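You operate a simulated robot arm through the tools that you are given. There is no shell and no other tool.

The job below is to be done with a simulated robot arm. You get a single attempt, and the scene is never put back.

## Task
Clamp the black roller sleeve in the pocket stand and fit the steel rod into its bore.
Fine: swing the plate over the sleeve and tighten the knob first. Set down upright: what you pick out.

The check looks at the end state, three seconds after you hand in, the way a careful person would. Anything else that was tipped, shoved, dropped, spilled or broken makes it a failure.

## Robot
A 7-joint arm with a two-finger parallel gripper, fixed in place. Base frame: the origin is on the floor under the middle of its stand, x ahead of it, y to its left, z up. Readings come in mm, rad, newtons and seconds.
With the tool pointing down near the work surface it reaches from about 400 to 900 mm from the base axis. Its first joint turns from -2.496 to 2.496 rad. Payload 3 kg.
Tool frame: the origin (TCP) lies between the finger pads and is the grasp point; the fingertips stand 30 mm ahead of it; z points along the fingers, y is the line along which they close. Largest opening 94 mm; finger width 28, thickness 10; the body of the gripper, 50 by 96 mm, starts 55 mm behind the TCP.
Orientation is told as [roll, pitch, yaw] about the base's x, y, z axes, in that order, counted from this pose: with the fingers straight down and closing along the base's y, the tool's x points along the base's -x, its y along +y and its z along -z.

## Interface
- The arm moves only by the tool servo_tool. Its arguments are lists of equal length, an entry for each row: "delta_pos": the shift along the base's x, y, z in units of 200 mm (1.0 is 200 mm), a list of three; "dr": the turn, a rotation vector about the base's x, y, z in units of 45 degrees (1.0 is 45 degrees), a list of three; "fingers": the opening, from 0 (shut) to 1 (fully open). In form: {"delta_pos": [[x, y, z], ...], "dr": [[wx, wy, wz], ...], "fingers": [fingers, ...]}. A call has 1 to 20 rows; each row is the pose to reach, as a shift and turn from the pose commanded when the call began. A call with a number of a shift or a turn outside -1 to 1 is refused whole. Rows are played at 5 a second. More than 50 mm and 0.15 rad between two rows, or a gripper value outside its range, and nothing of the call is played. A pose out of reach is approached as far as the arm can. The call stops where the force on the tool passes 50 N (or 10 N more than at its start, if that is more) or the arm is blocked; 0.2 s more then pass. Each finger travels about 72 mm/s and halts on what it meets, pressing with about 44 N; the grip force reading is that of the motor and also rises with nothing between the fingers. The clock runs only during rows and for 0.2 s after the last one: add rows that repeat a pose to give the fingers time. It gives the time, the measured TCP pose, the force on the tool (base axes), the opening and the grip force at its end, in the units of the frame above (readings bear some noise), with the torque about the TCP (base axes, N m) and any sound that the robot's microphone picked up.
- Cameras (640 x 400 px; columns grow to the right, rows downward): "scene" is fixed at [224.8, 649.6, 1608.4]; the picture's right is [-0.83, -0.56, 0.00], its down [-0.35, 0.52, -0.78] and it looks along [0.44, -0.65, -0.62] (base axes); focal length 366 px, centre (320, 200). "wrist" rides on the gripper at [76, 14, -102] in the tool frame; the picture's right is [-0.18, 0.98, 0.00], its down [-0.75, -0.14, -0.64] and it looks along [-0.63, -0.12, 0.77] (tool axes); focal length 243 px, centre (320, 200).
- get_image(camera): a new picture of that camera. The clock stands still meanwhile.
- locate(camera, pixels): for up to 12 pixels [column, row] of the newest picture of that camera ("zoom" is the newest enlarged one), the place [x, y, z] in the base frame of the surface seen there, good to about 3 mm, but the place of the scene camera against the robot may be out by one fixed shift of up to 18 mm in any direction. The clock stands still meanwhile.
- close_up(camera, box): a new picture of the part [left, top, right, bottom] of that camera's present view, enlarged. The clock stands still meanwhile.
- hand_in(): hands the job in; it is judged then, once.

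Open the gripper and draw the arm clear of the work before you hand the job in, unless the task says otherwise.

The tools are called after "Request:" by a JSON object that holds its "name" and its "arguments". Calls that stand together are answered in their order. servo_tool: Moves the arm, as the interface text tells. Its arguments: {"type":"object","properties":{"delta_pos":{"type":"array"},"dr":{"type":"array"},"fingers":{"type":"array"}},"required":["delta_pos","dr","fingers"]} The other tools are called the same way: get_image (camera) takes a picture; locate (camera, pixels) gives the place of the surface under pixels of a picture; close_up (camera, box) takes an enlarged picture of a part of a camera's view; hand_in () hands the job in.

At the start:

```text
clock: 0.0
tool_pos: [442.6, 81.8, 1353.4]
ee_rot: [0.001, -0.001, 0.001]
wrist_force: [0.1, 0.0, -0.4]
torque: [0.0, 0.02, -0.01]
gripper_width: 94.0
gripper_force: 0.1
```

scene: 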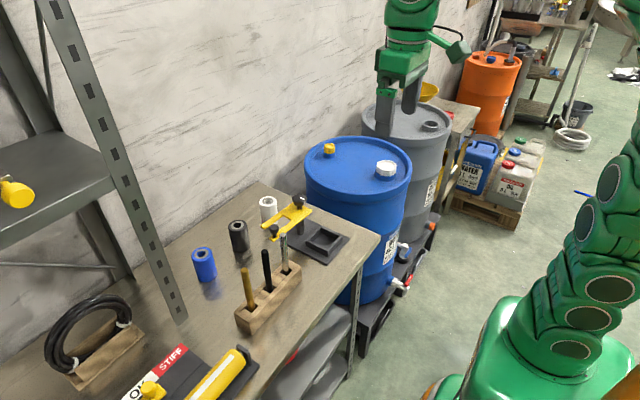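
wrist: 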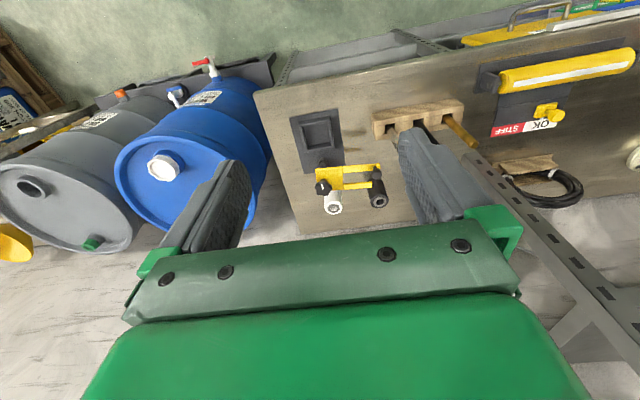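

I start with enlarged views of the bench: the sleeves (blue ~205,263, black ~238,236, white ~268,208), the clamp stand (~310,230) and the rods in the block (~265,285).

Request:
{"name": "close_up", "arguments": {"camera": "scene", "box": [180, 180, 380, 340]}}

Request:
{"name": "close_up", "arguments": {"camera": "wrist", "box": [270, 60, 500, 220]}}

```text
2.50 times, centred on (280, 260) of scene
```

zoom: 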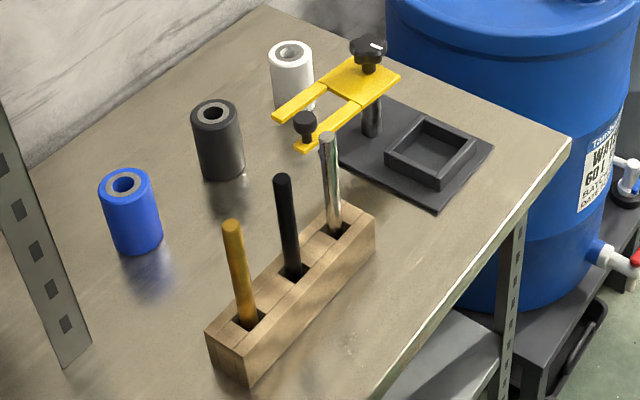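

```text
2.50 times, centred on (385, 140) of wrist
```

zoom: 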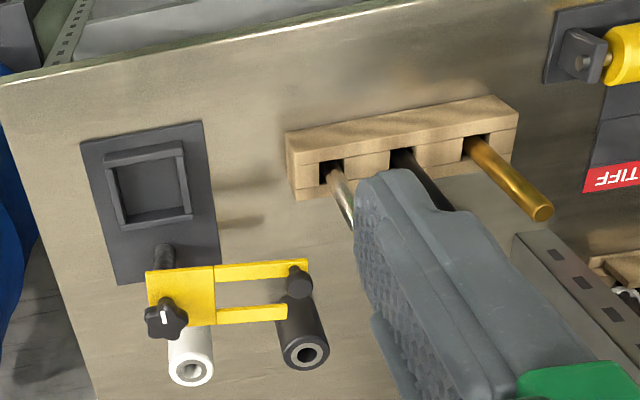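

The stand has a square pocket, a yellow forked plate on a post with a black knob and a smaller peg at one prong. I measure the main features in the scene picture.

Request:
{"name": "close_up", "arguments": {"camera": "scene", "box": [180, 180, 380, 340]}}

Request:
{"name": "locate", "arguments": {"camera": "scene", "pixels": [[205, 253], [238, 225], [268, 201], [303, 202], [277, 230], [283, 238], [320, 224], [323, 241], [247, 271], [266, 252], [285, 236], [375, 238]]}}

```text
2.50 times, centred on (280, 260) of scene
```

zoom: 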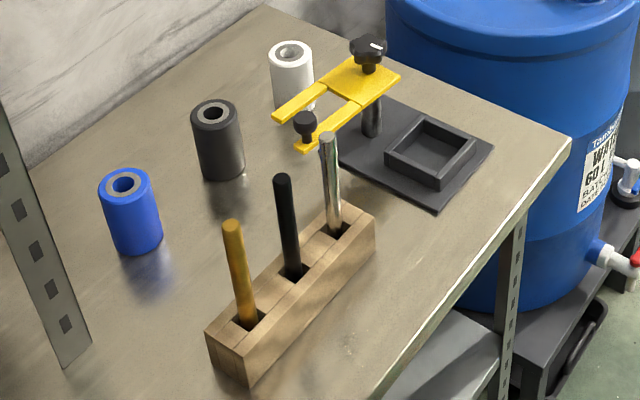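

```text
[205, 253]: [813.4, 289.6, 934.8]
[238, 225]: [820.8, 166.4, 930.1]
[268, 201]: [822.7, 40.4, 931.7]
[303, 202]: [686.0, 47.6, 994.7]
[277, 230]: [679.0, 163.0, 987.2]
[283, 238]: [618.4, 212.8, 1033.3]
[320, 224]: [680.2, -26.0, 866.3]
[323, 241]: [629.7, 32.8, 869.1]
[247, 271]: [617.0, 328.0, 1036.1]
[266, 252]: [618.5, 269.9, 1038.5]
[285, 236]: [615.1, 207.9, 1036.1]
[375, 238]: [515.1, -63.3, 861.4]
```

The bench top is near z=861, sleeve tops near 935, plate near 990. I take finer points on the enlarged picture: pocket, post, fork, knob, peg.

Request:
{"name": "locate", "arguments": {"camera": "zoom", "pixels": [[372, 45], [372, 68], [352, 75], [395, 78], [300, 110], [276, 116], [352, 112], [300, 148], [306, 116], [320, 90], [362, 103], [372, 130]]}}

Request:
{"name": "locate", "arguments": {"camera": "zoom", "pixels": [[424, 118], [472, 146], [437, 185], [388, 157], [431, 155], [420, 140], [435, 175], [492, 146], [437, 212], [340, 160], [395, 100], [470, 155]]}}

Request:
{"name": "locate", "arguments": {"camera": "zoom", "pixels": [[218, 101], [194, 112], [240, 108], [205, 122], [230, 122], [219, 150], [222, 175], [328, 137], [332, 180], [335, 225], [345, 215], [370, 220]]}}

```text
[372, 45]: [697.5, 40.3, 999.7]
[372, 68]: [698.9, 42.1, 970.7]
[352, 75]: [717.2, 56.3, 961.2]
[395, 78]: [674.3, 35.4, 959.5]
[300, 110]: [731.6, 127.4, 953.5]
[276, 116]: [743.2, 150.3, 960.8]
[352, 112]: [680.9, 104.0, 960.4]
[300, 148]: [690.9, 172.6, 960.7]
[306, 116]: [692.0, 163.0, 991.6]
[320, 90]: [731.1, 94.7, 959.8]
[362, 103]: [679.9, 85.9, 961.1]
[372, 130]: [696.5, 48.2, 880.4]
```

```text
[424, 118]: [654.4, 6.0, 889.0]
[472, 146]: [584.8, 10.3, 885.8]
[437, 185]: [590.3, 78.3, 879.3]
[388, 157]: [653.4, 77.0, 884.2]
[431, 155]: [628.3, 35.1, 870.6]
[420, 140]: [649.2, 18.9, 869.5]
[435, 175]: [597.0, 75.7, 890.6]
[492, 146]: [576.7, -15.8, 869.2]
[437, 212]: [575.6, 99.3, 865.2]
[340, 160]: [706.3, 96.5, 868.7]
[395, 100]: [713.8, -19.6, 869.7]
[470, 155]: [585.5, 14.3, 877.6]
```

```text
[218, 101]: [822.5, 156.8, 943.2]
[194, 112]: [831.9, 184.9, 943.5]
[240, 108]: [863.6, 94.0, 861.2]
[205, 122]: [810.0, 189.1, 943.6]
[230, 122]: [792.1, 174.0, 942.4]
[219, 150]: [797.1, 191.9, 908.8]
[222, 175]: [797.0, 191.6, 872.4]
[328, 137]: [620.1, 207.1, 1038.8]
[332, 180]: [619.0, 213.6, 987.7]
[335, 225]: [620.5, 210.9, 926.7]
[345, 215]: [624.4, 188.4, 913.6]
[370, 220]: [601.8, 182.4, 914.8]
```

The scene view gives: pocket around (620,42), post at (697,43), fork pointing roughly +y at z≈961, sleeve top at z≈943. I look closer at the "OK / STIFF" item at the lower left before moving.

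Request:
{"name": "close_up", "arguments": {"camera": "scene", "box": [60, 280, 300, 400]}}

Request:
{"name": "close_up", "arguments": {"camera": "wrist", "box": [440, 0, 640, 200]}}

Request:
{"name": "close_up", "arguments": {"camera": "scene", "box": [220, 185, 350, 265]}}

```text
2.67 times, centred on (180, 340) of scene
```

zoom: 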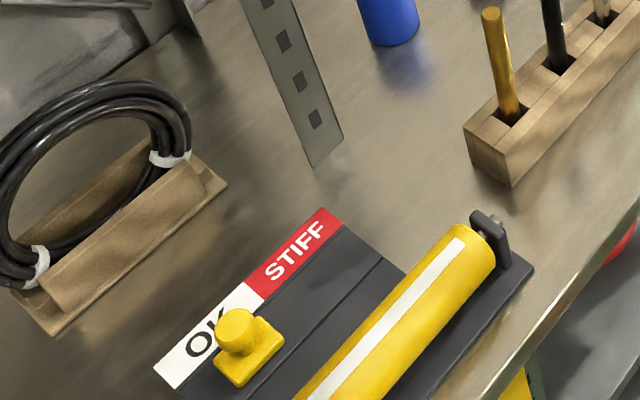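

```text
2.00 times, centred on (540, 100) of wrist
```

zoom: 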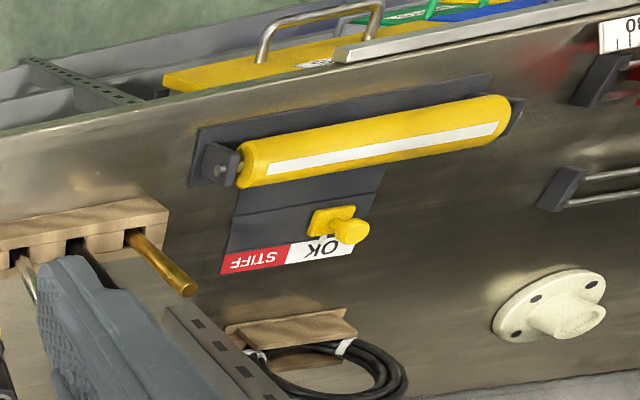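

```text
4.92 times, centred on (285, 225) of scene
```

zoom: 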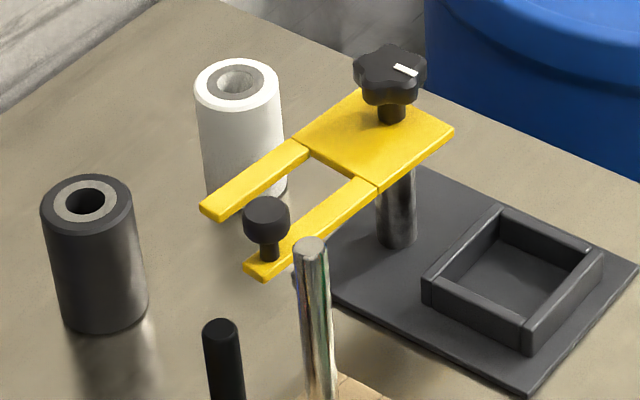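

The OK/STIFF roller is a separate fixture that isn't needed. I lower the open gripper to about z=1153 for a nearer wrist view of the stand, well above everything.

Request:
{"name": "servo_tool", "arguments": {"delta_pos": [[0.03, 0.03, -0.2], [0.06, 0.06, -0.4], [0.09, 0.09, -0.6], [0.12, 0.12, -0.8], [0.15, 0.15, -1.0], [0.15, 0.15, -1.0]], "dr": [[0, 0, 0], [0, 0, 0], [0, 0, 0], [0, 0, 0], [0, 0, 0], [0, 0, 0]], "fingers": [1, 1, 1, 1, 1, 1]}}

Request:
{"name": "get_image", "arguments": {"camera": "wrist"}}

```text
clock: 1.4
tool_pos: [471.2, 108.0, 1153.5]
ee_rot: [0.0, -0.001, -0.002]
wrist_force: [0.8, -1.1, -0.2]
torque: [0.01, -0.02, 0.01]
gripper_width: 94.1
gripper_force: 0.1
```

```text
taken
```

wrist: 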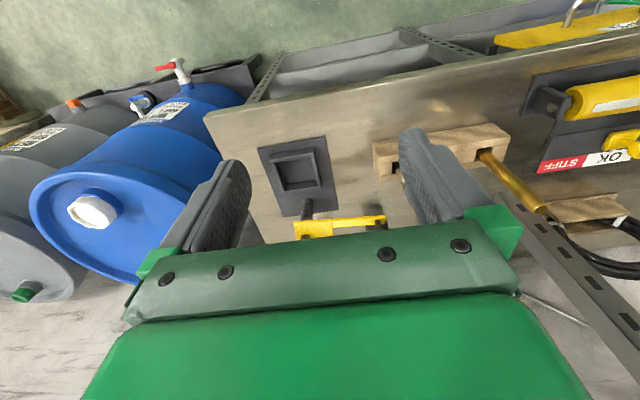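

From here the wrist camera shows the pocket at about (296,170) and the post foot at (307,205). I measure pocket and base plate points with the wrist camera to compare against the scene camera.

Request:
{"name": "close_up", "arguments": {"camera": "wrist", "box": [240, 100, 400, 240]}}

```text
2.86 times, centred on (320, 170) of wrist
```

zoom: 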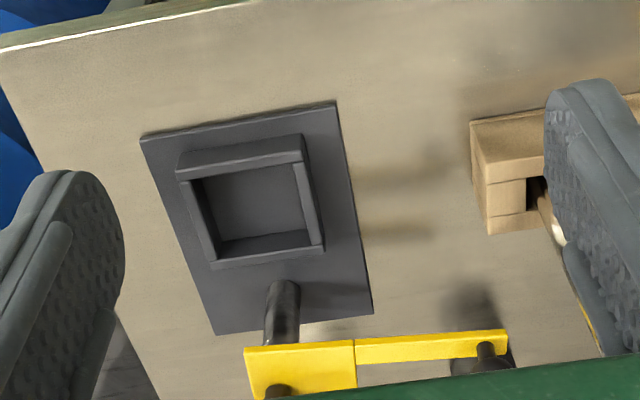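

The pocket's rim is clear in the zoom: outer near corners (178,170)/(303,150), far corners around (218,258)/(325,245); base corners (141,138),(336,102),(373,312),(216,334). I measure them.

Request:
{"name": "locate", "arguments": {"camera": "zoom", "pixels": [[143, 138], [334, 104], [370, 310], [218, 331], [182, 176], [300, 158], [318, 240], [218, 252], [245, 205], [265, 248], [240, 168], [308, 200]]}}

Request:
{"name": "locate", "arguments": {"camera": "zoom", "pixels": [[284, 285], [280, 320], [300, 365], [260, 365], [355, 345], [500, 337], [485, 350], [420, 342], [203, 215], [540, 195], [200, 60], [480, 140]]}}

```text
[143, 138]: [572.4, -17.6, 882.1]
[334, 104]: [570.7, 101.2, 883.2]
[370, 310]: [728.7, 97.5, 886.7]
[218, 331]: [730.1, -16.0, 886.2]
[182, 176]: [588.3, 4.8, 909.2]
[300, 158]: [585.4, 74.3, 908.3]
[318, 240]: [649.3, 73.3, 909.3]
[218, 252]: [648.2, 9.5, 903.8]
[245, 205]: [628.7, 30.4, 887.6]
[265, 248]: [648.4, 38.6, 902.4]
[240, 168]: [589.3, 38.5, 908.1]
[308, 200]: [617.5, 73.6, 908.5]
```

```text
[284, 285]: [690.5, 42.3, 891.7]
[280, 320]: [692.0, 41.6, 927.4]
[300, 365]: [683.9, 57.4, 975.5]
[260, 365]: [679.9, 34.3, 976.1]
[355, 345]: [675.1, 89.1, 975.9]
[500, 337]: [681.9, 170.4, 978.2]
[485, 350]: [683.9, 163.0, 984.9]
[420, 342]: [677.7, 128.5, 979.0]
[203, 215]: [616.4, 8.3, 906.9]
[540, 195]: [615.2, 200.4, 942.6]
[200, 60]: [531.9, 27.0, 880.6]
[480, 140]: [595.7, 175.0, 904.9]
```

Wrist readings put the bench at z≈880, pocket floor ≈887, rim ≈909, plate ≈977 – the scene camera is about 17 mm low in z, small in x/y. Next I move above the sleeve side for a wrist view of the black sleeve, staying at z≈1153.

Request:
{"name": "servo_tool", "arguments": {"delta_pos": [[0.16, 0.1, 0], [0.32, 0.2, 0], [0.48, 0.3, 0], [0.64, 0.4, 0], [0.82, 0.49, 0], [0.82, 0.49, 0]], "dr": [[0, 0, 0], [0, 0, 0], [0, 0, 0], [0, 0, 0], [0, 0, 0], [0, 0, 0]], "fingers": [1, 1, 1, 1, 1, 1]}}

Request:
{"name": "get_image", "arguments": {"camera": "wrist"}}

```text
clock: 2.8
tool_pos: [635.4, 208.9, 1152.2]
ee_rot: [0.0, 0.0, -0.002]
wrist_force: [-0.7, 0.4, -0.5]
torque: [-0.02, -0.02, 0.01]
gripper_width: 94.1
gripper_force: 0.1
```

```text
taken
```

wrist: 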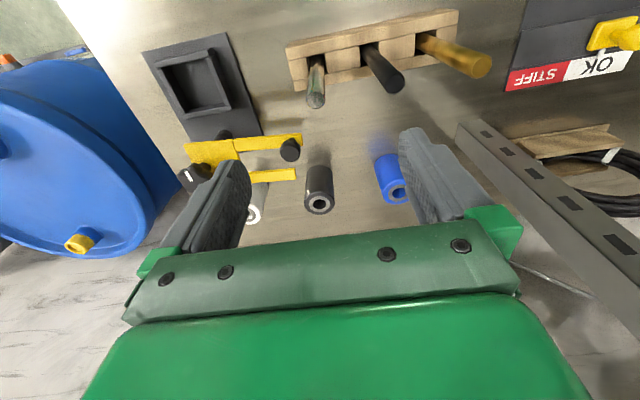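

The black sleeve shows at (319,190), with its bored top at (319,204). I enlarge around it, the fork and the rods.

Request:
{"name": "close_up", "arguments": {"camera": "wrist", "box": [150, 0, 310, 230]}}

Request:
{"name": "close_up", "arguments": {"camera": "wrist", "box": [270, 140, 410, 230]}}

```text
1.74 times, centred on (230, 115) of wrist
```

zoom: 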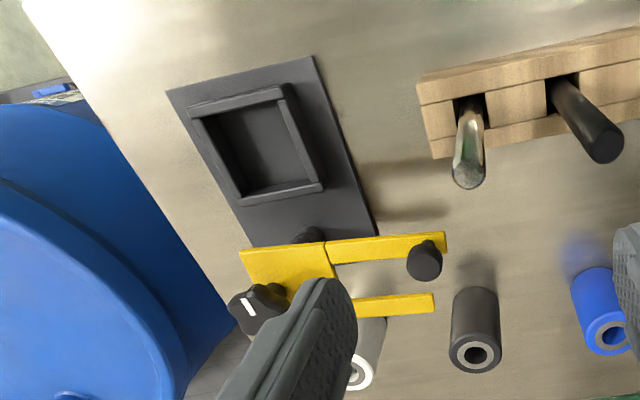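

```text
4.44 times, centred on (340, 185) of wrist
```

zoom: 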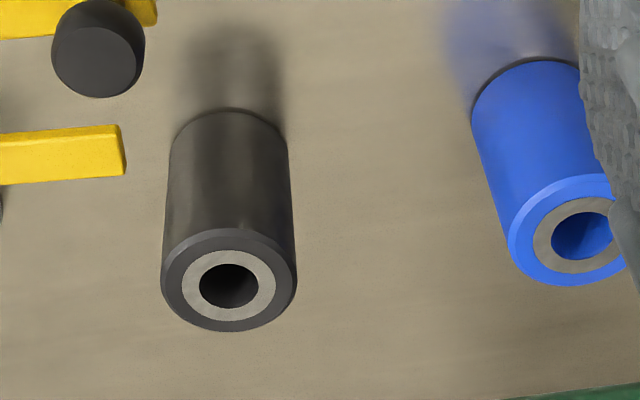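

The black sleeve's top rim is sharp in this zoom (ring centre ≈(229,286)). I measure ring and rim points for its centre and diameter.

Request:
{"name": "locate", "arguments": {"camera": "zoom", "pixels": [[193, 286], [266, 288], [230, 257], [229, 313], [168, 280], [290, 284], [229, 325], [231, 237], [203, 263], [258, 310], [229, 180], [229, 150]]}}

Request:
{"name": "locate", "arguments": {"camera": "zoom", "pixels": [[95, 65], [110, 20], [115, 155], [20, 160], [20, 15], [350, 250], [300, 200], [60, 250], [215, 257], [252, 290], [210, 290], [248, 270]]}}

```text
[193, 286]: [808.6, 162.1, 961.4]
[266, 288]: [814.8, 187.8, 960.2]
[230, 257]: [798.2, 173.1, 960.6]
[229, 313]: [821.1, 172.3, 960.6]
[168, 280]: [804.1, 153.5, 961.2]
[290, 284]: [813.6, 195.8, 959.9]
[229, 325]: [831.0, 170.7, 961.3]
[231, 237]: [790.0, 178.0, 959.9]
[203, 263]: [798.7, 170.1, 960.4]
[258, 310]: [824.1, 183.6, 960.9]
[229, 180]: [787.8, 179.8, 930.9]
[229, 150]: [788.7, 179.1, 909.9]
```

```text
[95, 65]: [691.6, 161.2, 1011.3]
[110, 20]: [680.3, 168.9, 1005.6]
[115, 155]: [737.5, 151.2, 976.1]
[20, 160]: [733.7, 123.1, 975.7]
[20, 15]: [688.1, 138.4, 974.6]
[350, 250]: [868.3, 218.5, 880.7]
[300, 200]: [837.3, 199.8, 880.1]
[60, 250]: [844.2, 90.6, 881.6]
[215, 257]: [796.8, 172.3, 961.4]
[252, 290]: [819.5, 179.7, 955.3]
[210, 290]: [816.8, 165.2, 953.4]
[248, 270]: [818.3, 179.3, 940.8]
```

The sleeve's axis is at about (810,174), top z≈961, diameter ≈48. The pocket is also unobstructed here at (197,82), so I measure its inner edges more finely.

Request:
{"name": "close_up", "arguments": {"camera": "wrist", "box": [130, 25, 290, 125]}}

```text
4.00 times, centred on (210, 75) of wrist
```

zoom: 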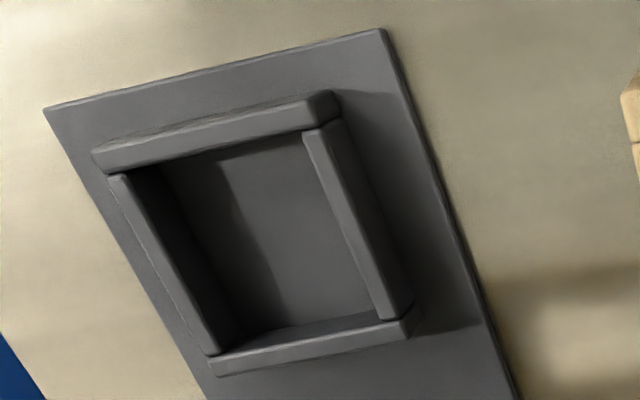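

I probe across the four rim walls and the floor to find the inner edges.

Request:
{"name": "locate", "arguments": {"camera": "zoom", "pixels": [[150, 255], [160, 252], [170, 248], [180, 245], [190, 242], [335, 220], [345, 218], [355, 215], [365, 212], [375, 210], [330, 225], [260, 230]]}}

Request:
{"name": "locate", "arguments": {"camera": "zoom", "pixels": [[210, 125], [212, 132], [214, 139], [216, 146], [218, 153], [300, 322], [302, 330], [304, 338], [306, 346], [308, 354], [310, 362], [298, 314]]}}

```text
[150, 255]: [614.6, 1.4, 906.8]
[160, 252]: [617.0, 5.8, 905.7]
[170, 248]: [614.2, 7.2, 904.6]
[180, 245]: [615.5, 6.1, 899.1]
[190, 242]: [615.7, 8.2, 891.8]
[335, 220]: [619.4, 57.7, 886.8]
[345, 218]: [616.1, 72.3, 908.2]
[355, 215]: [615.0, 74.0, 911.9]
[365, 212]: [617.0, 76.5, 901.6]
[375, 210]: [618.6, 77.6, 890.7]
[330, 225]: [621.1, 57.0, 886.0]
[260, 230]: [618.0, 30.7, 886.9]
```

```text
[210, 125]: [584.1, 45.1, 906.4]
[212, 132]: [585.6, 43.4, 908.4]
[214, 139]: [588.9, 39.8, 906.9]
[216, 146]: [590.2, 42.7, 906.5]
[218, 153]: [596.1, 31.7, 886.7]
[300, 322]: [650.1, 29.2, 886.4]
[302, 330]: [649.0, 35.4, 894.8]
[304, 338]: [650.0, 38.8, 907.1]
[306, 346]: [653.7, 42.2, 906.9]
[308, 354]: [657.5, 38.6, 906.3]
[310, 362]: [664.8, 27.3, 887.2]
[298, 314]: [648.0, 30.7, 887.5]
```

The pocket's inner square is about x 591–650, y 8–71 (centre ≈(620,40)), roomy for a 47 mm sleeve. I now move over the black sleeve at (810,174) at z≈1150 and then descend to z≈1040, still above its top.

Request:
{"name": "servo_tool", "arguments": {"delta_pos": [[0.22, -0.04, 0], [0.44, -0.09, 0], [0.66, -0.13, 0], [0.873, -0.173, 0], [0.873, -0.173, -0.2], [0.873, -0.173, -0.4], [0.873, -0.173, -0.56], [0.873, -0.173, -0.56]], "dr": [[0, 0, 0], [0, 0, 0], [0, 0, 0], [0, 0, 0], [0, 0, 0], [0, 0, 0], [0, 0, 0], [0, 0, 0]], "fingers": [1, 1, 1, 1, 1, 1, 1, 1]}}

Request:
{"name": "close_up", "arguments": {"camera": "scene", "box": [160, 150, 360, 280]}}

Request:
{"name": "get_image", "arguments": {"camera": "wrist"}}

```text
clock: 4.6
tool_pos: [810.1, 170.5, 1038.1]
ee_rot: [0.0, 0.0, 0.001]
wrist_force: [0.2, -0.1, 0.4]
torque: [0.0, 0.0, -0.01]
gripper_width: 94.0
gripper_force: 0.0
out of reach, approached as far as the arm can: row 4
```

```text
3.08 times, centred on (260, 215) of scene
```

zoom: 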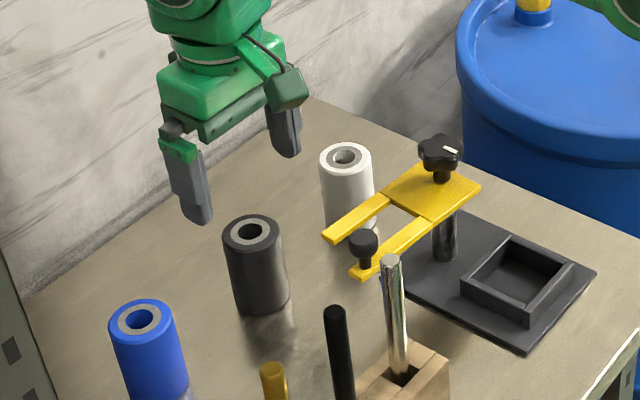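

```text
taken
```

wrist: 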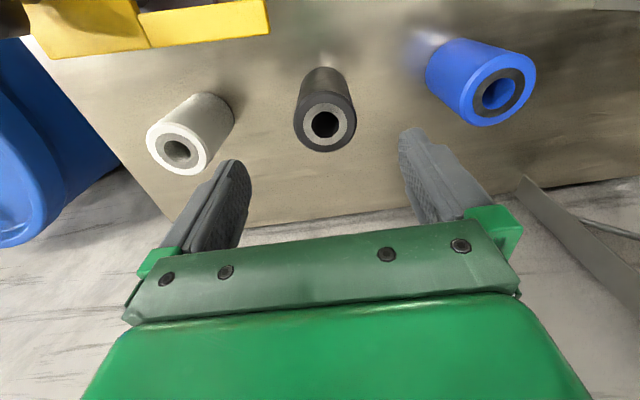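

The sleeve's top ring is at about (325,122). I measure it again from this closer pose to fine-tune the alignment.

Request:
{"name": "close_up", "arguments": {"camera": "wrist", "box": [270, 60, 380, 160]}}

```text
4.00 times, centred on (325, 110) of wrist
```

zoom: 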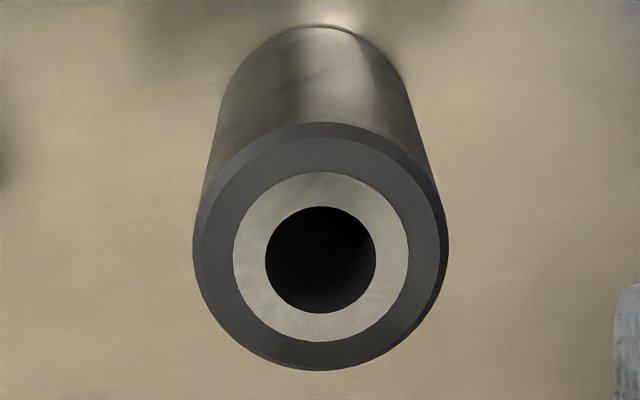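

Request:
{"name": "locate", "arguments": {"camera": "zoom", "pixels": [[240, 257], [400, 257], [321, 180], [321, 335], [215, 250], [425, 255], [320, 152], [320, 353], [262, 197], [380, 315], [380, 200], [262, 315]]}}

Request:
{"name": "locate", "arguments": {"camera": "zoom", "pixels": [[258, 260], [384, 260], [320, 198], [320, 321], [321, 60], [321, 100], [270, 100], [370, 100], [200, 255], [442, 245], [320, 365], [320, 128]]}}

```text
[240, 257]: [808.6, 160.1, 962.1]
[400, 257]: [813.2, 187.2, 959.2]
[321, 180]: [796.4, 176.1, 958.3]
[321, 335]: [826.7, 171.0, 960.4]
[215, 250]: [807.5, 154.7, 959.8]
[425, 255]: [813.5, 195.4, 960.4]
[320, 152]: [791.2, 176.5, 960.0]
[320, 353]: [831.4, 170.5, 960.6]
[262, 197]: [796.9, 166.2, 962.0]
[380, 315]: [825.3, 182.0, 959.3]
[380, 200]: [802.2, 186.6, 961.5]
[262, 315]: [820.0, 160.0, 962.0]
```

```text
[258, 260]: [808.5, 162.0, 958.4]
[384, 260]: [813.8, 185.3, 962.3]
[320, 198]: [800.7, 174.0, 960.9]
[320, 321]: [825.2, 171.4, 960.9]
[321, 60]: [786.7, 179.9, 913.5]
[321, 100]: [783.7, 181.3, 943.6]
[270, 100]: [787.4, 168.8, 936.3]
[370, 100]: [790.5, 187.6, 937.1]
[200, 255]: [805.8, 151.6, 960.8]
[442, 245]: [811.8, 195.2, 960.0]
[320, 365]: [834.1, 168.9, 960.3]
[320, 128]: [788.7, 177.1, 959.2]
```

Ring points average to an axis of (811.0,173.8), outer diameter ≈48, bore ≈20. I correct y by +3 mm, x by +1, and descend to z≈940 around the sleeve.

Request:
{"name": "servo_tool", "arguments": {"delta_pos": [[0.005, 0.016, 0], [0.005, 0.016, -0.17], [0.005, 0.016, -0.34], [0.005, 0.016, -0.49], [0.005, 0.016, -0.49]], "dr": [[0, 0, 0], [0, 0, 0], [0, 0, 0], [0, 0, 0], [0, 0, 0]], "fingers": [1, 1, 1, 1, 1]}}

Request:
{"name": "get_image", "arguments": {"camera": "wrist"}}

Request:
{"name": "close_up", "arguments": {"camera": "scene", "box": [180, 150, 340, 280]}}

```text
clock: 5.8
tool_pos: [814.2, 176.6, 941.2]
ee_rot: [-0.001, 0.0, -0.001]
wrist_force: [0.2, -0.2, -0.9]
torque: [0.0, 0.01, -0.01]
gripper_width: 94.3
gripper_force: 0.0
```

```text
taken
```

wrist: 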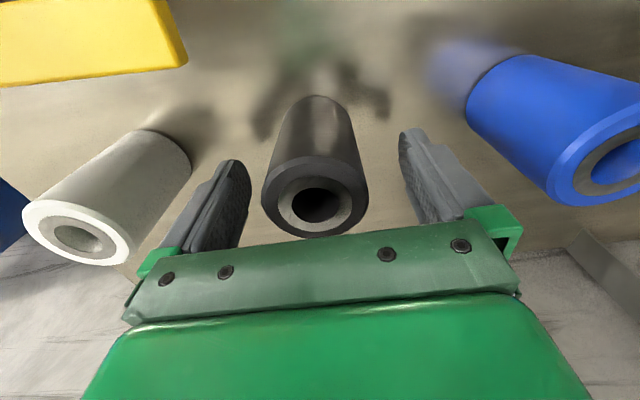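

```text
3.08 times, centred on (260, 215) of scene
```

zoom: 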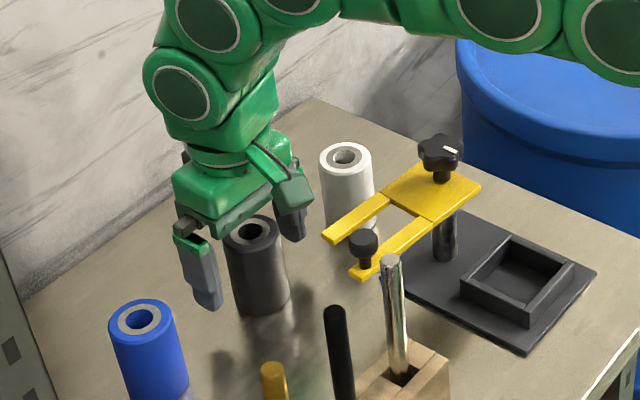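

The sleeve sits between the fingers but looks slightly nearer the left (lower-y) finger; the reading says TCP y≈176.6. I shift by about -3 mm in y and -1.5 in x and let it settle to read again.

Request:
{"name": "servo_tool", "arguments": {"delta_pos": [[-0.007, -0.014, 0], [-0.007, -0.014, 0], [-0.007, -0.014, 0]], "dr": [[0, 0, 0], [0, 0, 0], [0, 0, 0]], "fingers": [1, 1, 1]}}

Request:
{"name": "close_up", "arguments": {"camera": "wrist", "box": [200, 80, 460, 260]}}

```text
clock: 6.6
tool_pos: [811.3, 172.8, 942.3]
ee_rot: [0.0, -0.001, -0.002]
wrist_force: [0.4, 0.5, -0.2]
torque: [-0.02, 0.01, -0.01]
gripper_width: 94.0
gripper_force: 0.0
```

```text
2.22 times, centred on (330, 170) of wrist
```

zoom: 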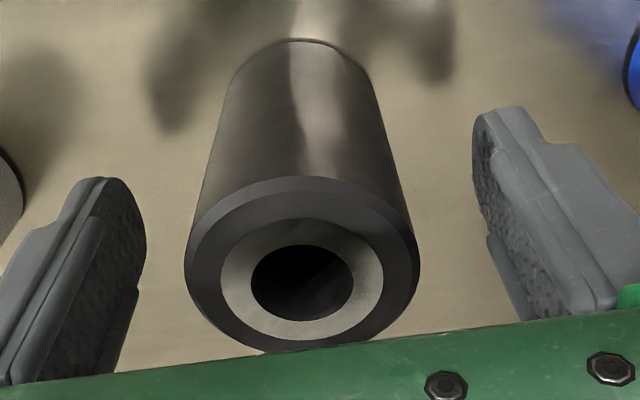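

Now at (811.3,172.8,942), centred well enough. I close the fingers on the sleeve.

Request:
{"name": "servo_tool", "arguments": {"delta_pos": [[0, 0, 0], [0, 0, 0], [0, 0, 0], [0, 0, 0], [0, 0, 0]], "dr": [[0, 0, 0], [0, 0, 0], [0, 0, 0], [0, 0, 0], [0, 0, 0]], "fingers": [0.6, 0.45, 0.3, 0.3, 0.3]}}

Request:
{"name": "close_up", "arguments": {"camera": "wrist", "box": [200, 80, 460, 260]}}

```text
clock: 7.8
tool_pos: [811.3, 173.7, 941.8]
ee_rot: [-0.001, 0.001, 0.0]
wrist_force: [1.1, -0.2, 0.0]
torque: [-0.04, -0.02, 0.0]
gripper_width: 48.6
gripper_force: 43.6
```

```text
2.22 times, centred on (330, 170) of wrist
```

zoom: 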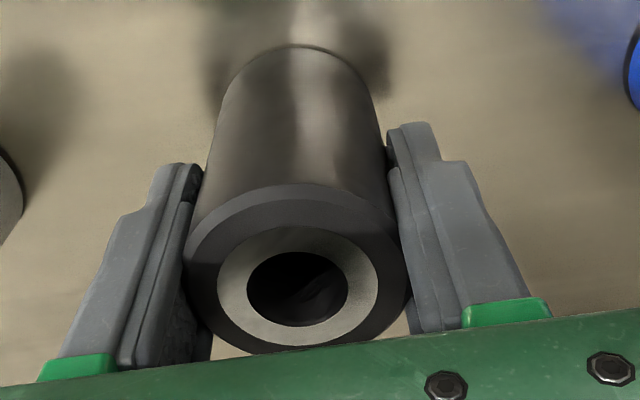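

Sleeve held (opening 48.6 mm, force 43.6 N). I lift it and carry it in small steps up over the fork, arriving above the pocket at z≈1107.

Request:
{"name": "servo_tool", "arguments": {"delta_pos": [[0, 0, 0.1], [0, 0, 0.2], [0, 0, 0.31], [0, 0, 0.425], [-0.05, -0.012, 0.51], [-0.1, -0.025, 0.6], [-0.16, -0.065, 0.675], [-0.225, -0.11, 0.75], [-0.31, -0.175, 0.79], [-0.4, -0.24, 0.825], [-0.495, -0.31, 0.825], [-0.59, -0.385, 0.825], [-0.68, -0.457, 0.825], [-0.775, -0.53, 0.825], [-0.865, -0.6, 0.825], [-0.955, -0.67, 0.825], [-0.955, -0.67, 0.825], [-0.955, -0.67, 0.825]], "dr": [[0, 0, 0], [0, 0, 0], [0, 0, 0], [0, 0, 0], [0, 0, 0], [0, 0, 0], [0, 0, 0], [0, 0, 0], [0, 0, 0], [0, 0, 0], [0, 0, 0], [0, 0, 0], [0, 0, 0], [0, 0, 0], [0, 0, 0], [0, 0, 0], [0, 0, 0], [0, 0, 0]], "fingers": [0.3, 0.3, 0.3, 0.3, 0.3, 0.3, 0.3, 0.3, 0.3, 0.3, 0.3, 0.3, 0.3, 0.3, 0.3, 0.3, 0.3, 0.3]}}

Request:
{"name": "close_up", "arguments": {"camera": "scene", "box": [220, 120, 400, 270]}}

Request:
{"name": "get_image", "arguments": {"camera": "wrist"}}

```text
clock: 11.6
tool_pos: [620.8, 40.8, 1107.8]
ee_rot: [0.0, 0.0, -0.001]
wrist_force: [0.5, 0.8, -0.9]
torque: [0.0, 0.03, 0.0]
gripper_width: 48.6
gripper_force: 44.0
```

```text
2.67 times, centred on (310, 195) of scene
```

zoom: 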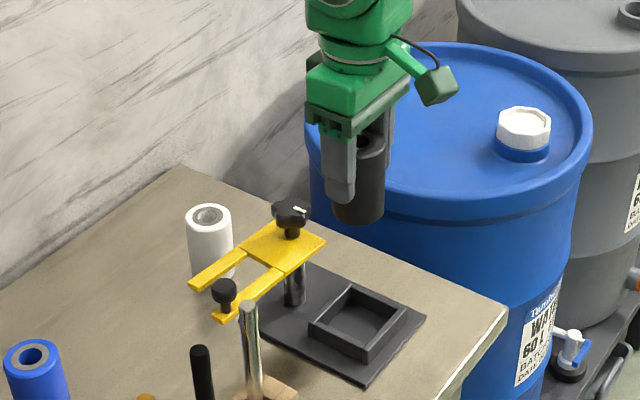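

```text
taken
```

wrist: 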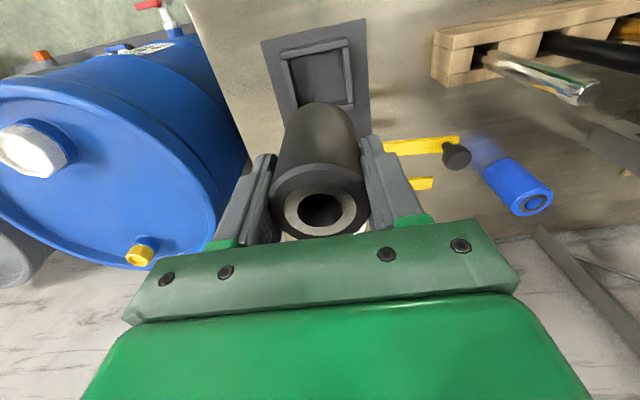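

The sleeve is above the pocket region. I measure the sleeve's ring in the grip (ring centre ≈(321,211)) and the pocket rim (≈(322,75)) from the same wrist view.

Request:
{"name": "locate", "arguments": {"camera": "wrist", "pixels": [[290, 211], [350, 211], [300, 194], [343, 228], [280, 212], [362, 210], [320, 188], [320, 231]]}}

Request:
{"name": "close_up", "arguments": {"camera": "wrist", "box": [240, 10, 400, 130]}}

```text
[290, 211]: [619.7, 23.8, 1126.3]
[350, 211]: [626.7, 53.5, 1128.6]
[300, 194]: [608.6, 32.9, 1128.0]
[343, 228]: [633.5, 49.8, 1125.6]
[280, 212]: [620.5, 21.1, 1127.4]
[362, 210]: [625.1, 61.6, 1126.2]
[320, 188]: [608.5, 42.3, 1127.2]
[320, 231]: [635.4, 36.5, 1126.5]
```

```text
3.33 times, centred on (320, 70) of wrist
```

zoom: 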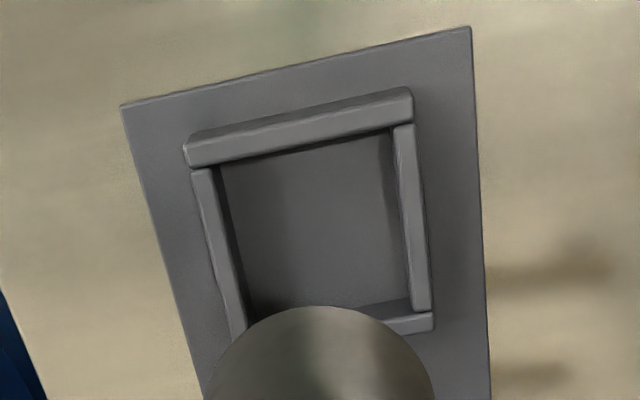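

The sleeve's axis is at about (622,40), within 1 mm of the TCP. I locate the pocket walls once more in this view.

Request:
{"name": "locate", "arguments": {"camera": "zoom", "pixels": [[204, 205], [212, 205], [220, 205], [398, 180], [404, 180], [412, 180], [420, 180], [300, 125], [302, 135], [304, 142], [420, 318], [420, 326]]}}

Request:
{"name": "locate", "arguments": {"camera": "zoom", "pixels": [[300, 118], [306, 150], [400, 308], [405, 315], [228, 205], [392, 180], [430, 180], [300, 220], [475, 200], [150, 200], [466, 32], [128, 108]]}}

```text
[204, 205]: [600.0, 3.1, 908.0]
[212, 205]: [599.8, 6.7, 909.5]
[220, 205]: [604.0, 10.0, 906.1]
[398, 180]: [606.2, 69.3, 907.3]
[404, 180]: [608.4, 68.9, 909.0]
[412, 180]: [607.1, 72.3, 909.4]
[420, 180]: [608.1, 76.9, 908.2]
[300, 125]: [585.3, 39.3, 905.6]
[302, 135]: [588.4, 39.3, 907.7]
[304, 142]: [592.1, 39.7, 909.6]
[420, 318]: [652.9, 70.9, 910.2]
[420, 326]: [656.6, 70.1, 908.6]
```

```text
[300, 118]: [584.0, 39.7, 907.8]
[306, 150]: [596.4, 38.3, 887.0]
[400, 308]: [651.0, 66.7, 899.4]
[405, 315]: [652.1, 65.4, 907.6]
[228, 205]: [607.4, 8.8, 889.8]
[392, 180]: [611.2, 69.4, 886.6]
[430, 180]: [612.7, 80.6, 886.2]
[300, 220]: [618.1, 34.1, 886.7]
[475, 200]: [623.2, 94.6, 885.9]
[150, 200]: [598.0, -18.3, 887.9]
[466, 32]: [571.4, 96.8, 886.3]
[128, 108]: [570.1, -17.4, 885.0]
```

Pocket inner walls: y 10…69, x 592…651, so its centre ≈(621.5,40) – the sleeve is right above it. I lower it 140 mm so its foot enters the pocket with a few mm to spare, then check.

Request:
{"name": "servo_tool", "arguments": {"delta_pos": [[0, 0, -0.12], [0, 0, -0.24], [0, 0, -0.36], [0, 0, -0.48], [0, 0, -0.58], [0, 0, -0.66], [0, 0, -0.7], [0, 0, -0.7]], "dr": [[0, 0, 0], [0, 0, 0], [0, 0, 0], [0, 0, 0], [0, 0, 0], [0, 0, 0], [0, 0, 0], [0, 0, 0]], "fingers": [0.3, 0.3, 0.3, 0.3, 0.3, 0.3, 0.3, 0.3]}}

Request:
{"name": "close_up", "arguments": {"camera": "scene", "box": [240, 160, 380, 270]}}

Request:
{"name": "get_image", "arguments": {"camera": "wrist"}}

```text
clock: 13.4
tool_pos: [618.8, 39.6, 966.8]
ee_rot: [0.0, 0.0, 0.0]
wrist_force: [0.6, 1.2, -2.0]
torque: [0.0, 0.01, -0.01]
gripper_width: 48.6
gripper_force: 43.6
```

```text
3.64 times, centred on (310, 215) of scene
```

zoom: 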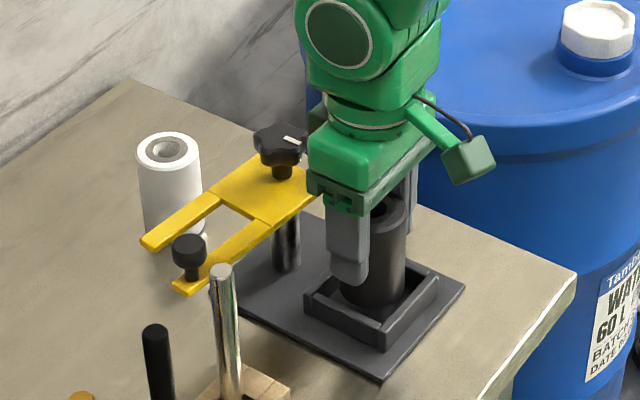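

```text
taken
```

wrist: 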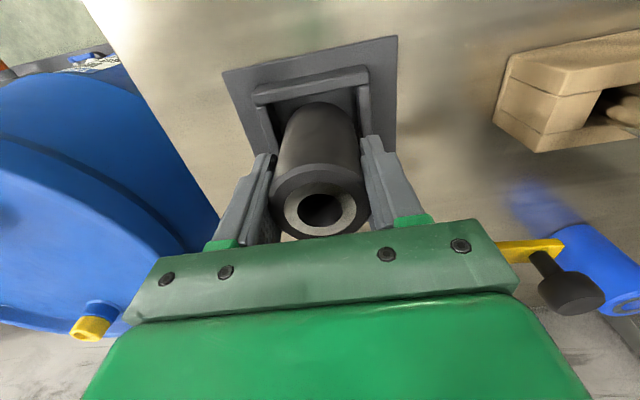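

The sleeve foot is just above/inside the rim and centred. I lower the remaining ≈18–19 mm in small steps, watching force.

Request:
{"name": "servo_tool", "arguments": {"delta_pos": [[0, 0, -0.025], [0, 0, -0.05], [0, 0, -0.07], [0, 0, -0.085], [0, 0, -0.085]], "dr": [[0, 0, 0], [0, 0, 0], [0, 0, 0], [0, 0, 0], [0, 0, 0]], "fingers": [0.3, 0.3, 0.3, 0.3, 0.3]}}

Request:
{"name": "close_up", "arguments": {"camera": "scene", "box": [270, 180, 370, 270]}}

```text
clock: 14.6
tool_pos: [619.7, 41.0, 949.8]
ee_rot: [0.0, 0.001, 0.001]
wrist_force: [0.0, 0.4, -1.7]
torque: [0.0, -0.03, 0.01]
gripper_width: 48.5
gripper_force: 44.0
```

```text
4.44 times, centred on (320, 225) of scene
```

zoom: 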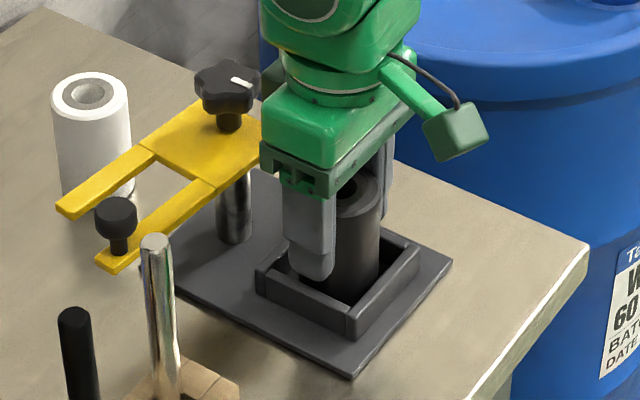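

No contact yet at z=949.8 (force still only the sleeve's weight). I creep down about 1 mm per row for up to 4 mm.

Request:
{"name": "servo_tool", "arguments": {"delta_pos": [[0, 0, -0.004], [0, 0, -0.008], [0, 0, -0.012], [0, 0, -0.012]], "dr": [[0, 0, 0], [0, 0, 0], [0, 0, 0], [0, 0, 0]], "fingers": [0.3, 0.3, 0.3, 0.3]}}

```text
clock: 15.6
tool_pos: [617.8, 40.6, 947.7]
ee_rot: [-0.001, 0.001, 0.001]
wrist_force: [-3.7, 1.9, 11.0]
torque: [0.05, 0.0, 0.01]
gripper_width: 48.7
gripper_force: 43.9
```

Contact: force z rose to +11 N, so the sleeve sits on the pocket floor. I open the fingers slowly in place, then check.

Request:
{"name": "servo_tool", "arguments": {"delta_pos": [[0, 0, 0.002], [0, 0, 0.002], [0, 0, 0.002], [0, 0, 0.002], [0, 0, 0.002], [0, 0, 0.002]], "dr": [[0, 0, 0], [0, 0, 0], [0, 0, 0], [0, 0, 0], [0, 0, 0], [0, 0, 0]], "fingers": [0.53, 0.58, 0.66, 0.75, 0.85, 0.85]}}

Request:
{"name": "get_image", "arguments": {"camera": "wrist"}}

```text
clock: 17.0
tool_pos: [619.3, 41.5, 947.2]
ee_rot: [0.0, 0.0, 0.0]
wrist_force: [0.0, 0.5, 0.1]
torque: [0.0, 0.0, -0.02]
gripper_width: 79.9
gripper_force: 0.1
```

```text
taken
```

wrist: 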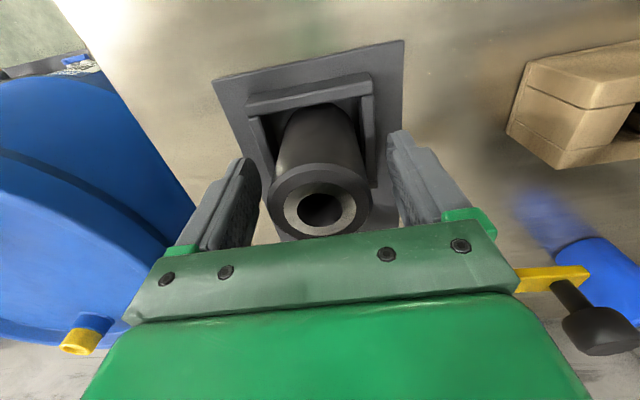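

The sleeve stands upright in the pocket. I raise the open gripper straight up to z≈1130 and then move to y≈165 to look at the peg on the plate.

Request:
{"name": "servo_tool", "arguments": {"delta_pos": [[0, 0, 0.1], [0, 0, 0.25], [0, 0, 0.45], [0, 0, 0.65], [0, 0, 0.85], [-0.02, 0.15, 0.92], [-0.04, 0.35, 0.92], [-0.06, 0.52, 0.92], [-0.08, 0.64, 0.92], [-0.08, 0.64, 0.92]], "dr": [[0, 0, 0], [0, 0, 0], [0, 0, 0], [0, 0, 0], [0, 0, 0], [0, 0, 0], [0, 0, 0], [0, 0, 0], [0, 0, 0], [0, 0, 0]], "fingers": [0.85, 0.85, 0.85, 0.85, 0.85, 0.85, 0.85, 0.85, 0.85, 0.85]}}

Request:
{"name": "get_image", "arguments": {"camera": "wrist"}}

Request:
{"name": "close_up", "arguments": {"camera": "scene", "box": [240, 180, 370, 270]}}

```text
clock: 19.2
tool_pos: [601.0, 168.1, 1132.5]
ee_rot: [0.0, 0.003, -0.001]
wrist_force: [-0.8, -0.3, -0.7]
torque: [-0.01, -0.02, -0.02]
gripper_width: 80.0
gripper_force: 0.0
```

```text
taken
```

wrist: 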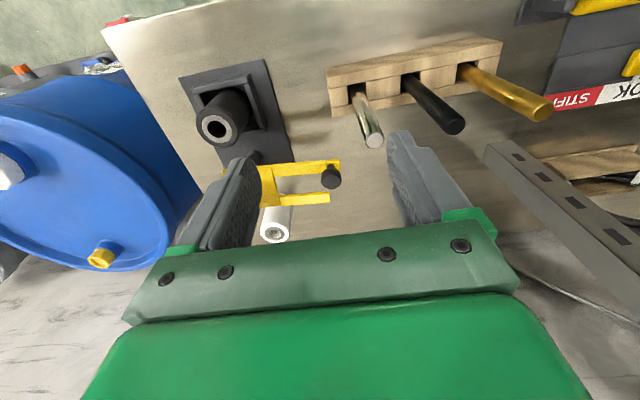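

```text
4.44 times, centred on (305, 225) of scene
```

zoom: 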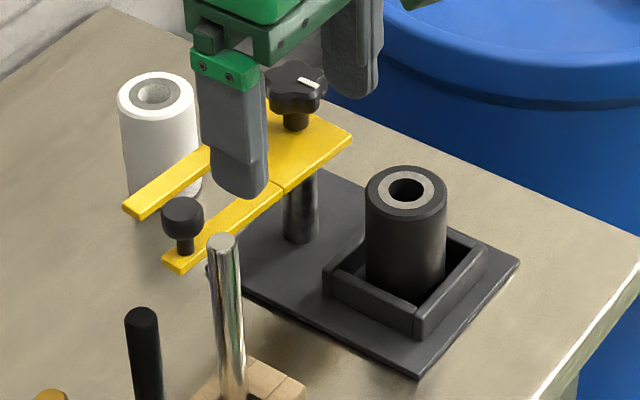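

The sleeve stands in the pocket. The peg shows at about (331,176) in the wrist view; I enlarge it and the sleeve top to get positions.

Request:
{"name": "close_up", "arguments": {"camera": "wrist", "box": [180, 70, 360, 220]}}

```text
2.67 times, centred on (270, 145) of wrist
```

zoom: 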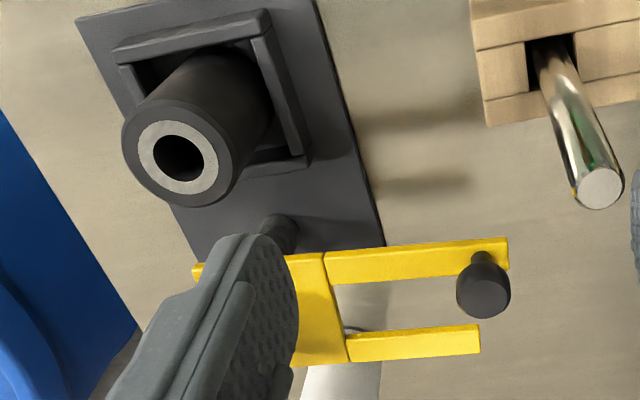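

Request:
{"name": "locate", "arguments": {"camera": "zoom", "pixels": [[483, 295], [462, 300], [504, 295], [483, 310], [483, 278], [485, 258], [505, 245], [478, 335], [330, 262], [350, 350], [345, 300], [325, 270]]}}

Request:
{"name": "locate", "arguments": {"camera": "zoom", "pixels": [[146, 155], [209, 158], [178, 128], [178, 188], [130, 150], [225, 158], [600, 188], [580, 188], [618, 188], [600, 205], [600, 172], [283, 220]]}}

```text
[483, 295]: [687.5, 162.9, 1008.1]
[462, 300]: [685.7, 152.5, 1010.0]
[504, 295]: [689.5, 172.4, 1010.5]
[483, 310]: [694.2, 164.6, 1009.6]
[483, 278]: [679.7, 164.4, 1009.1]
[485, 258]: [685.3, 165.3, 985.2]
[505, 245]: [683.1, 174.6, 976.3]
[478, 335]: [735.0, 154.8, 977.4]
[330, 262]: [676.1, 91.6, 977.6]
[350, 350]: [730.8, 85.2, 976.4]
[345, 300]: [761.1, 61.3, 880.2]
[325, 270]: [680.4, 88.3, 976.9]
```

```text
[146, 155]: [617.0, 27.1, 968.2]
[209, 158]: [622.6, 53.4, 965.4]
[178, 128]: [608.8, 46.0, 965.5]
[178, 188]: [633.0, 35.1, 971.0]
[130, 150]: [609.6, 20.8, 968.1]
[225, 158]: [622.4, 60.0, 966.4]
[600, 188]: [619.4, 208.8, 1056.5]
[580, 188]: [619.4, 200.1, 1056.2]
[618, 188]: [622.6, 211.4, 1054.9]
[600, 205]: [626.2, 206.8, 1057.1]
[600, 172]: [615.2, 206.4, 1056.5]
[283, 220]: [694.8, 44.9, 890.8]
```

The sleeve axis is at (620.3,40.4), top z≈967.5; the peg is at (688,163.5), head z up to 1010, on a plate with top z≈977; the post is near (699,42). I'll straddle the peg with the fingers closing tangentially, so I move above it and turn the tool about -85° in yaw, first 45°.

Request:
{"name": "servo_tool", "arguments": {"delta_pos": [[0.07, -0.004, 0], [0.145, -0.008, 0], [0.22, -0.012, 0], [0.29, -0.016, 0], [0.36, -0.02, 0], [0.435, -0.023, 0], [0.435, -0.023, 0]], "dr": [[0, 0, -0.165], [0, 0, -0.33], [0, 0, -0.495], [0, 0, -0.66], [0, 0, -0.825], [0, 0, -0.99], [0, 0, -0.99]], "fingers": [0.5, 0.5, 0.5, 0.5, 0.5, 0.5, 0.5]}}

Request:
{"name": "servo_tool", "arguments": {"delta_pos": [[0, 0, 0], [0, 0, 0], [0, 0, 0], [0, 0, 0], [0, 0, 0], [0, 0, 0], [0, 0, 0]], "dr": [[0, 0, -0.15], [0, 0, -0.3], [0, 0, -0.45], [0, 0, -0.6], [0, 0, -0.75], [0, 0, -0.9], [0, 0, -0.9]], "fingers": [0.5, 0.5, 0.5, 0.5, 0.5, 0.5, 0.5]}}

Request:
{"name": "get_image", "arguments": {"camera": "wrist"}}

Request:
{"name": "get_image", "arguments": {"camera": "scene"}}

```text
clock: 20.8
tool_pos: [690.1, 162.2, 1133.1]
ee_rot: [-0.001, 0.0, -0.779]
wrist_force: [0.8, -0.3, -0.4]
torque: [0.0, 0.02, -0.02]
gripper_width: 47.2
gripper_force: 0.1
```

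```text
clock: 22.4
tool_pos: [690.9, 165.8, 1131.8]
ee_rot: [0.0, 0.0, -1.489]
wrist_force: [0.2, 0.0, -0.5]
torque: [0.02, -0.01, 0.0]
gripper_width: 47.2
gripper_force: 0.0
```

```text
taken
```

wrist: 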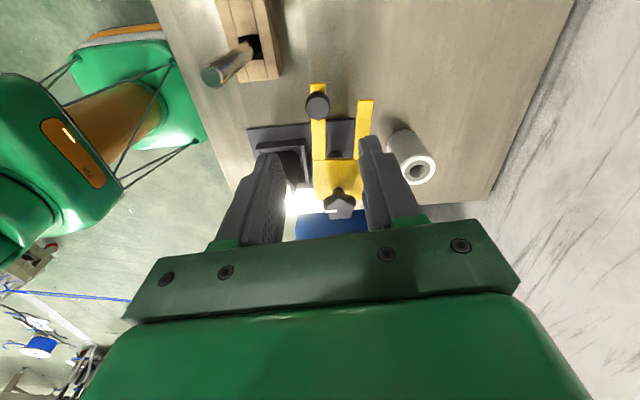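

```text
taken
```

scene: 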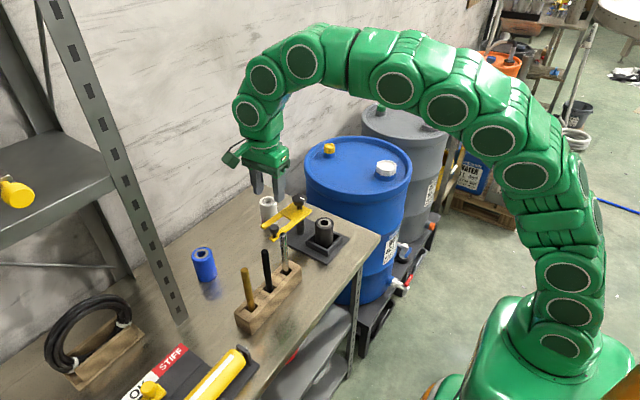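

Yaw is now -1.489 rad. This wrist view shows the fork, peg (317,104) and knob (341,205) well; I enlarge for accurate peg and pivot positions.

Request:
{"name": "close_up", "arguments": {"camera": "wrist", "box": [240, 70, 440, 225]}}

```text
2.58 times, centred on (340, 148) of wrist
```

zoom: 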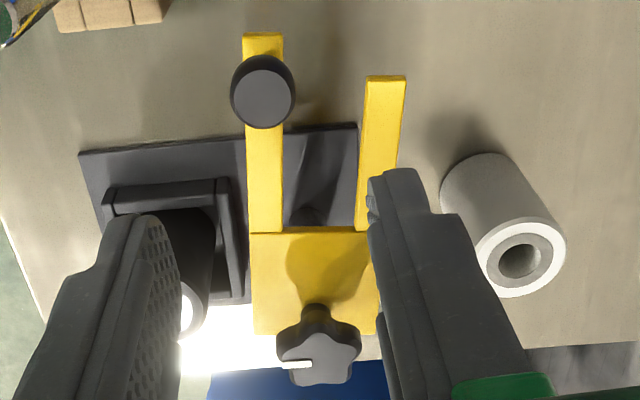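

Request:
{"name": "locate", "arguments": {"camera": "zoom", "pixels": [[263, 93], [240, 93], [290, 93], [263, 62], [263, 122], [318, 365], [283, 350], [355, 350], [318, 340], [318, 380], [318, 310], [245, 40]]}}

Request:
{"name": "locate", "arguments": {"camera": "zoom", "pixels": [[280, 40], [278, 220], [252, 220], [401, 82], [370, 82], [360, 220], [386, 160], [255, 325], [375, 325], [270, 180], [280, 150], [249, 150]]}}

```text
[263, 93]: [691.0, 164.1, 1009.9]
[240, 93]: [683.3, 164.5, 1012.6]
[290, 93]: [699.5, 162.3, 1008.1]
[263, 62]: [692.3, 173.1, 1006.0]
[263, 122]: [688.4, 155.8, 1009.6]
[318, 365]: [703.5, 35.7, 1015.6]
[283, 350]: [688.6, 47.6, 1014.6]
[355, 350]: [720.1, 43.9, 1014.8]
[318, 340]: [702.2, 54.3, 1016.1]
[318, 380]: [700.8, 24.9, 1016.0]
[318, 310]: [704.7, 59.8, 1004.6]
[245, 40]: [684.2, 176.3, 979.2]
```

```text
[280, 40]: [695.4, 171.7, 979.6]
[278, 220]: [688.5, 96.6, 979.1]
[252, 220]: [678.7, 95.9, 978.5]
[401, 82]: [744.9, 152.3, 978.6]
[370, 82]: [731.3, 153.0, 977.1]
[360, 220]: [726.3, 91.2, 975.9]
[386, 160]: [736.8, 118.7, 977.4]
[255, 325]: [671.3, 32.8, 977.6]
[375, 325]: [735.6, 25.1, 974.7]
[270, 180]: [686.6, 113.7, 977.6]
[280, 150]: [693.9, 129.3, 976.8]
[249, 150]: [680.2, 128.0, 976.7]
```

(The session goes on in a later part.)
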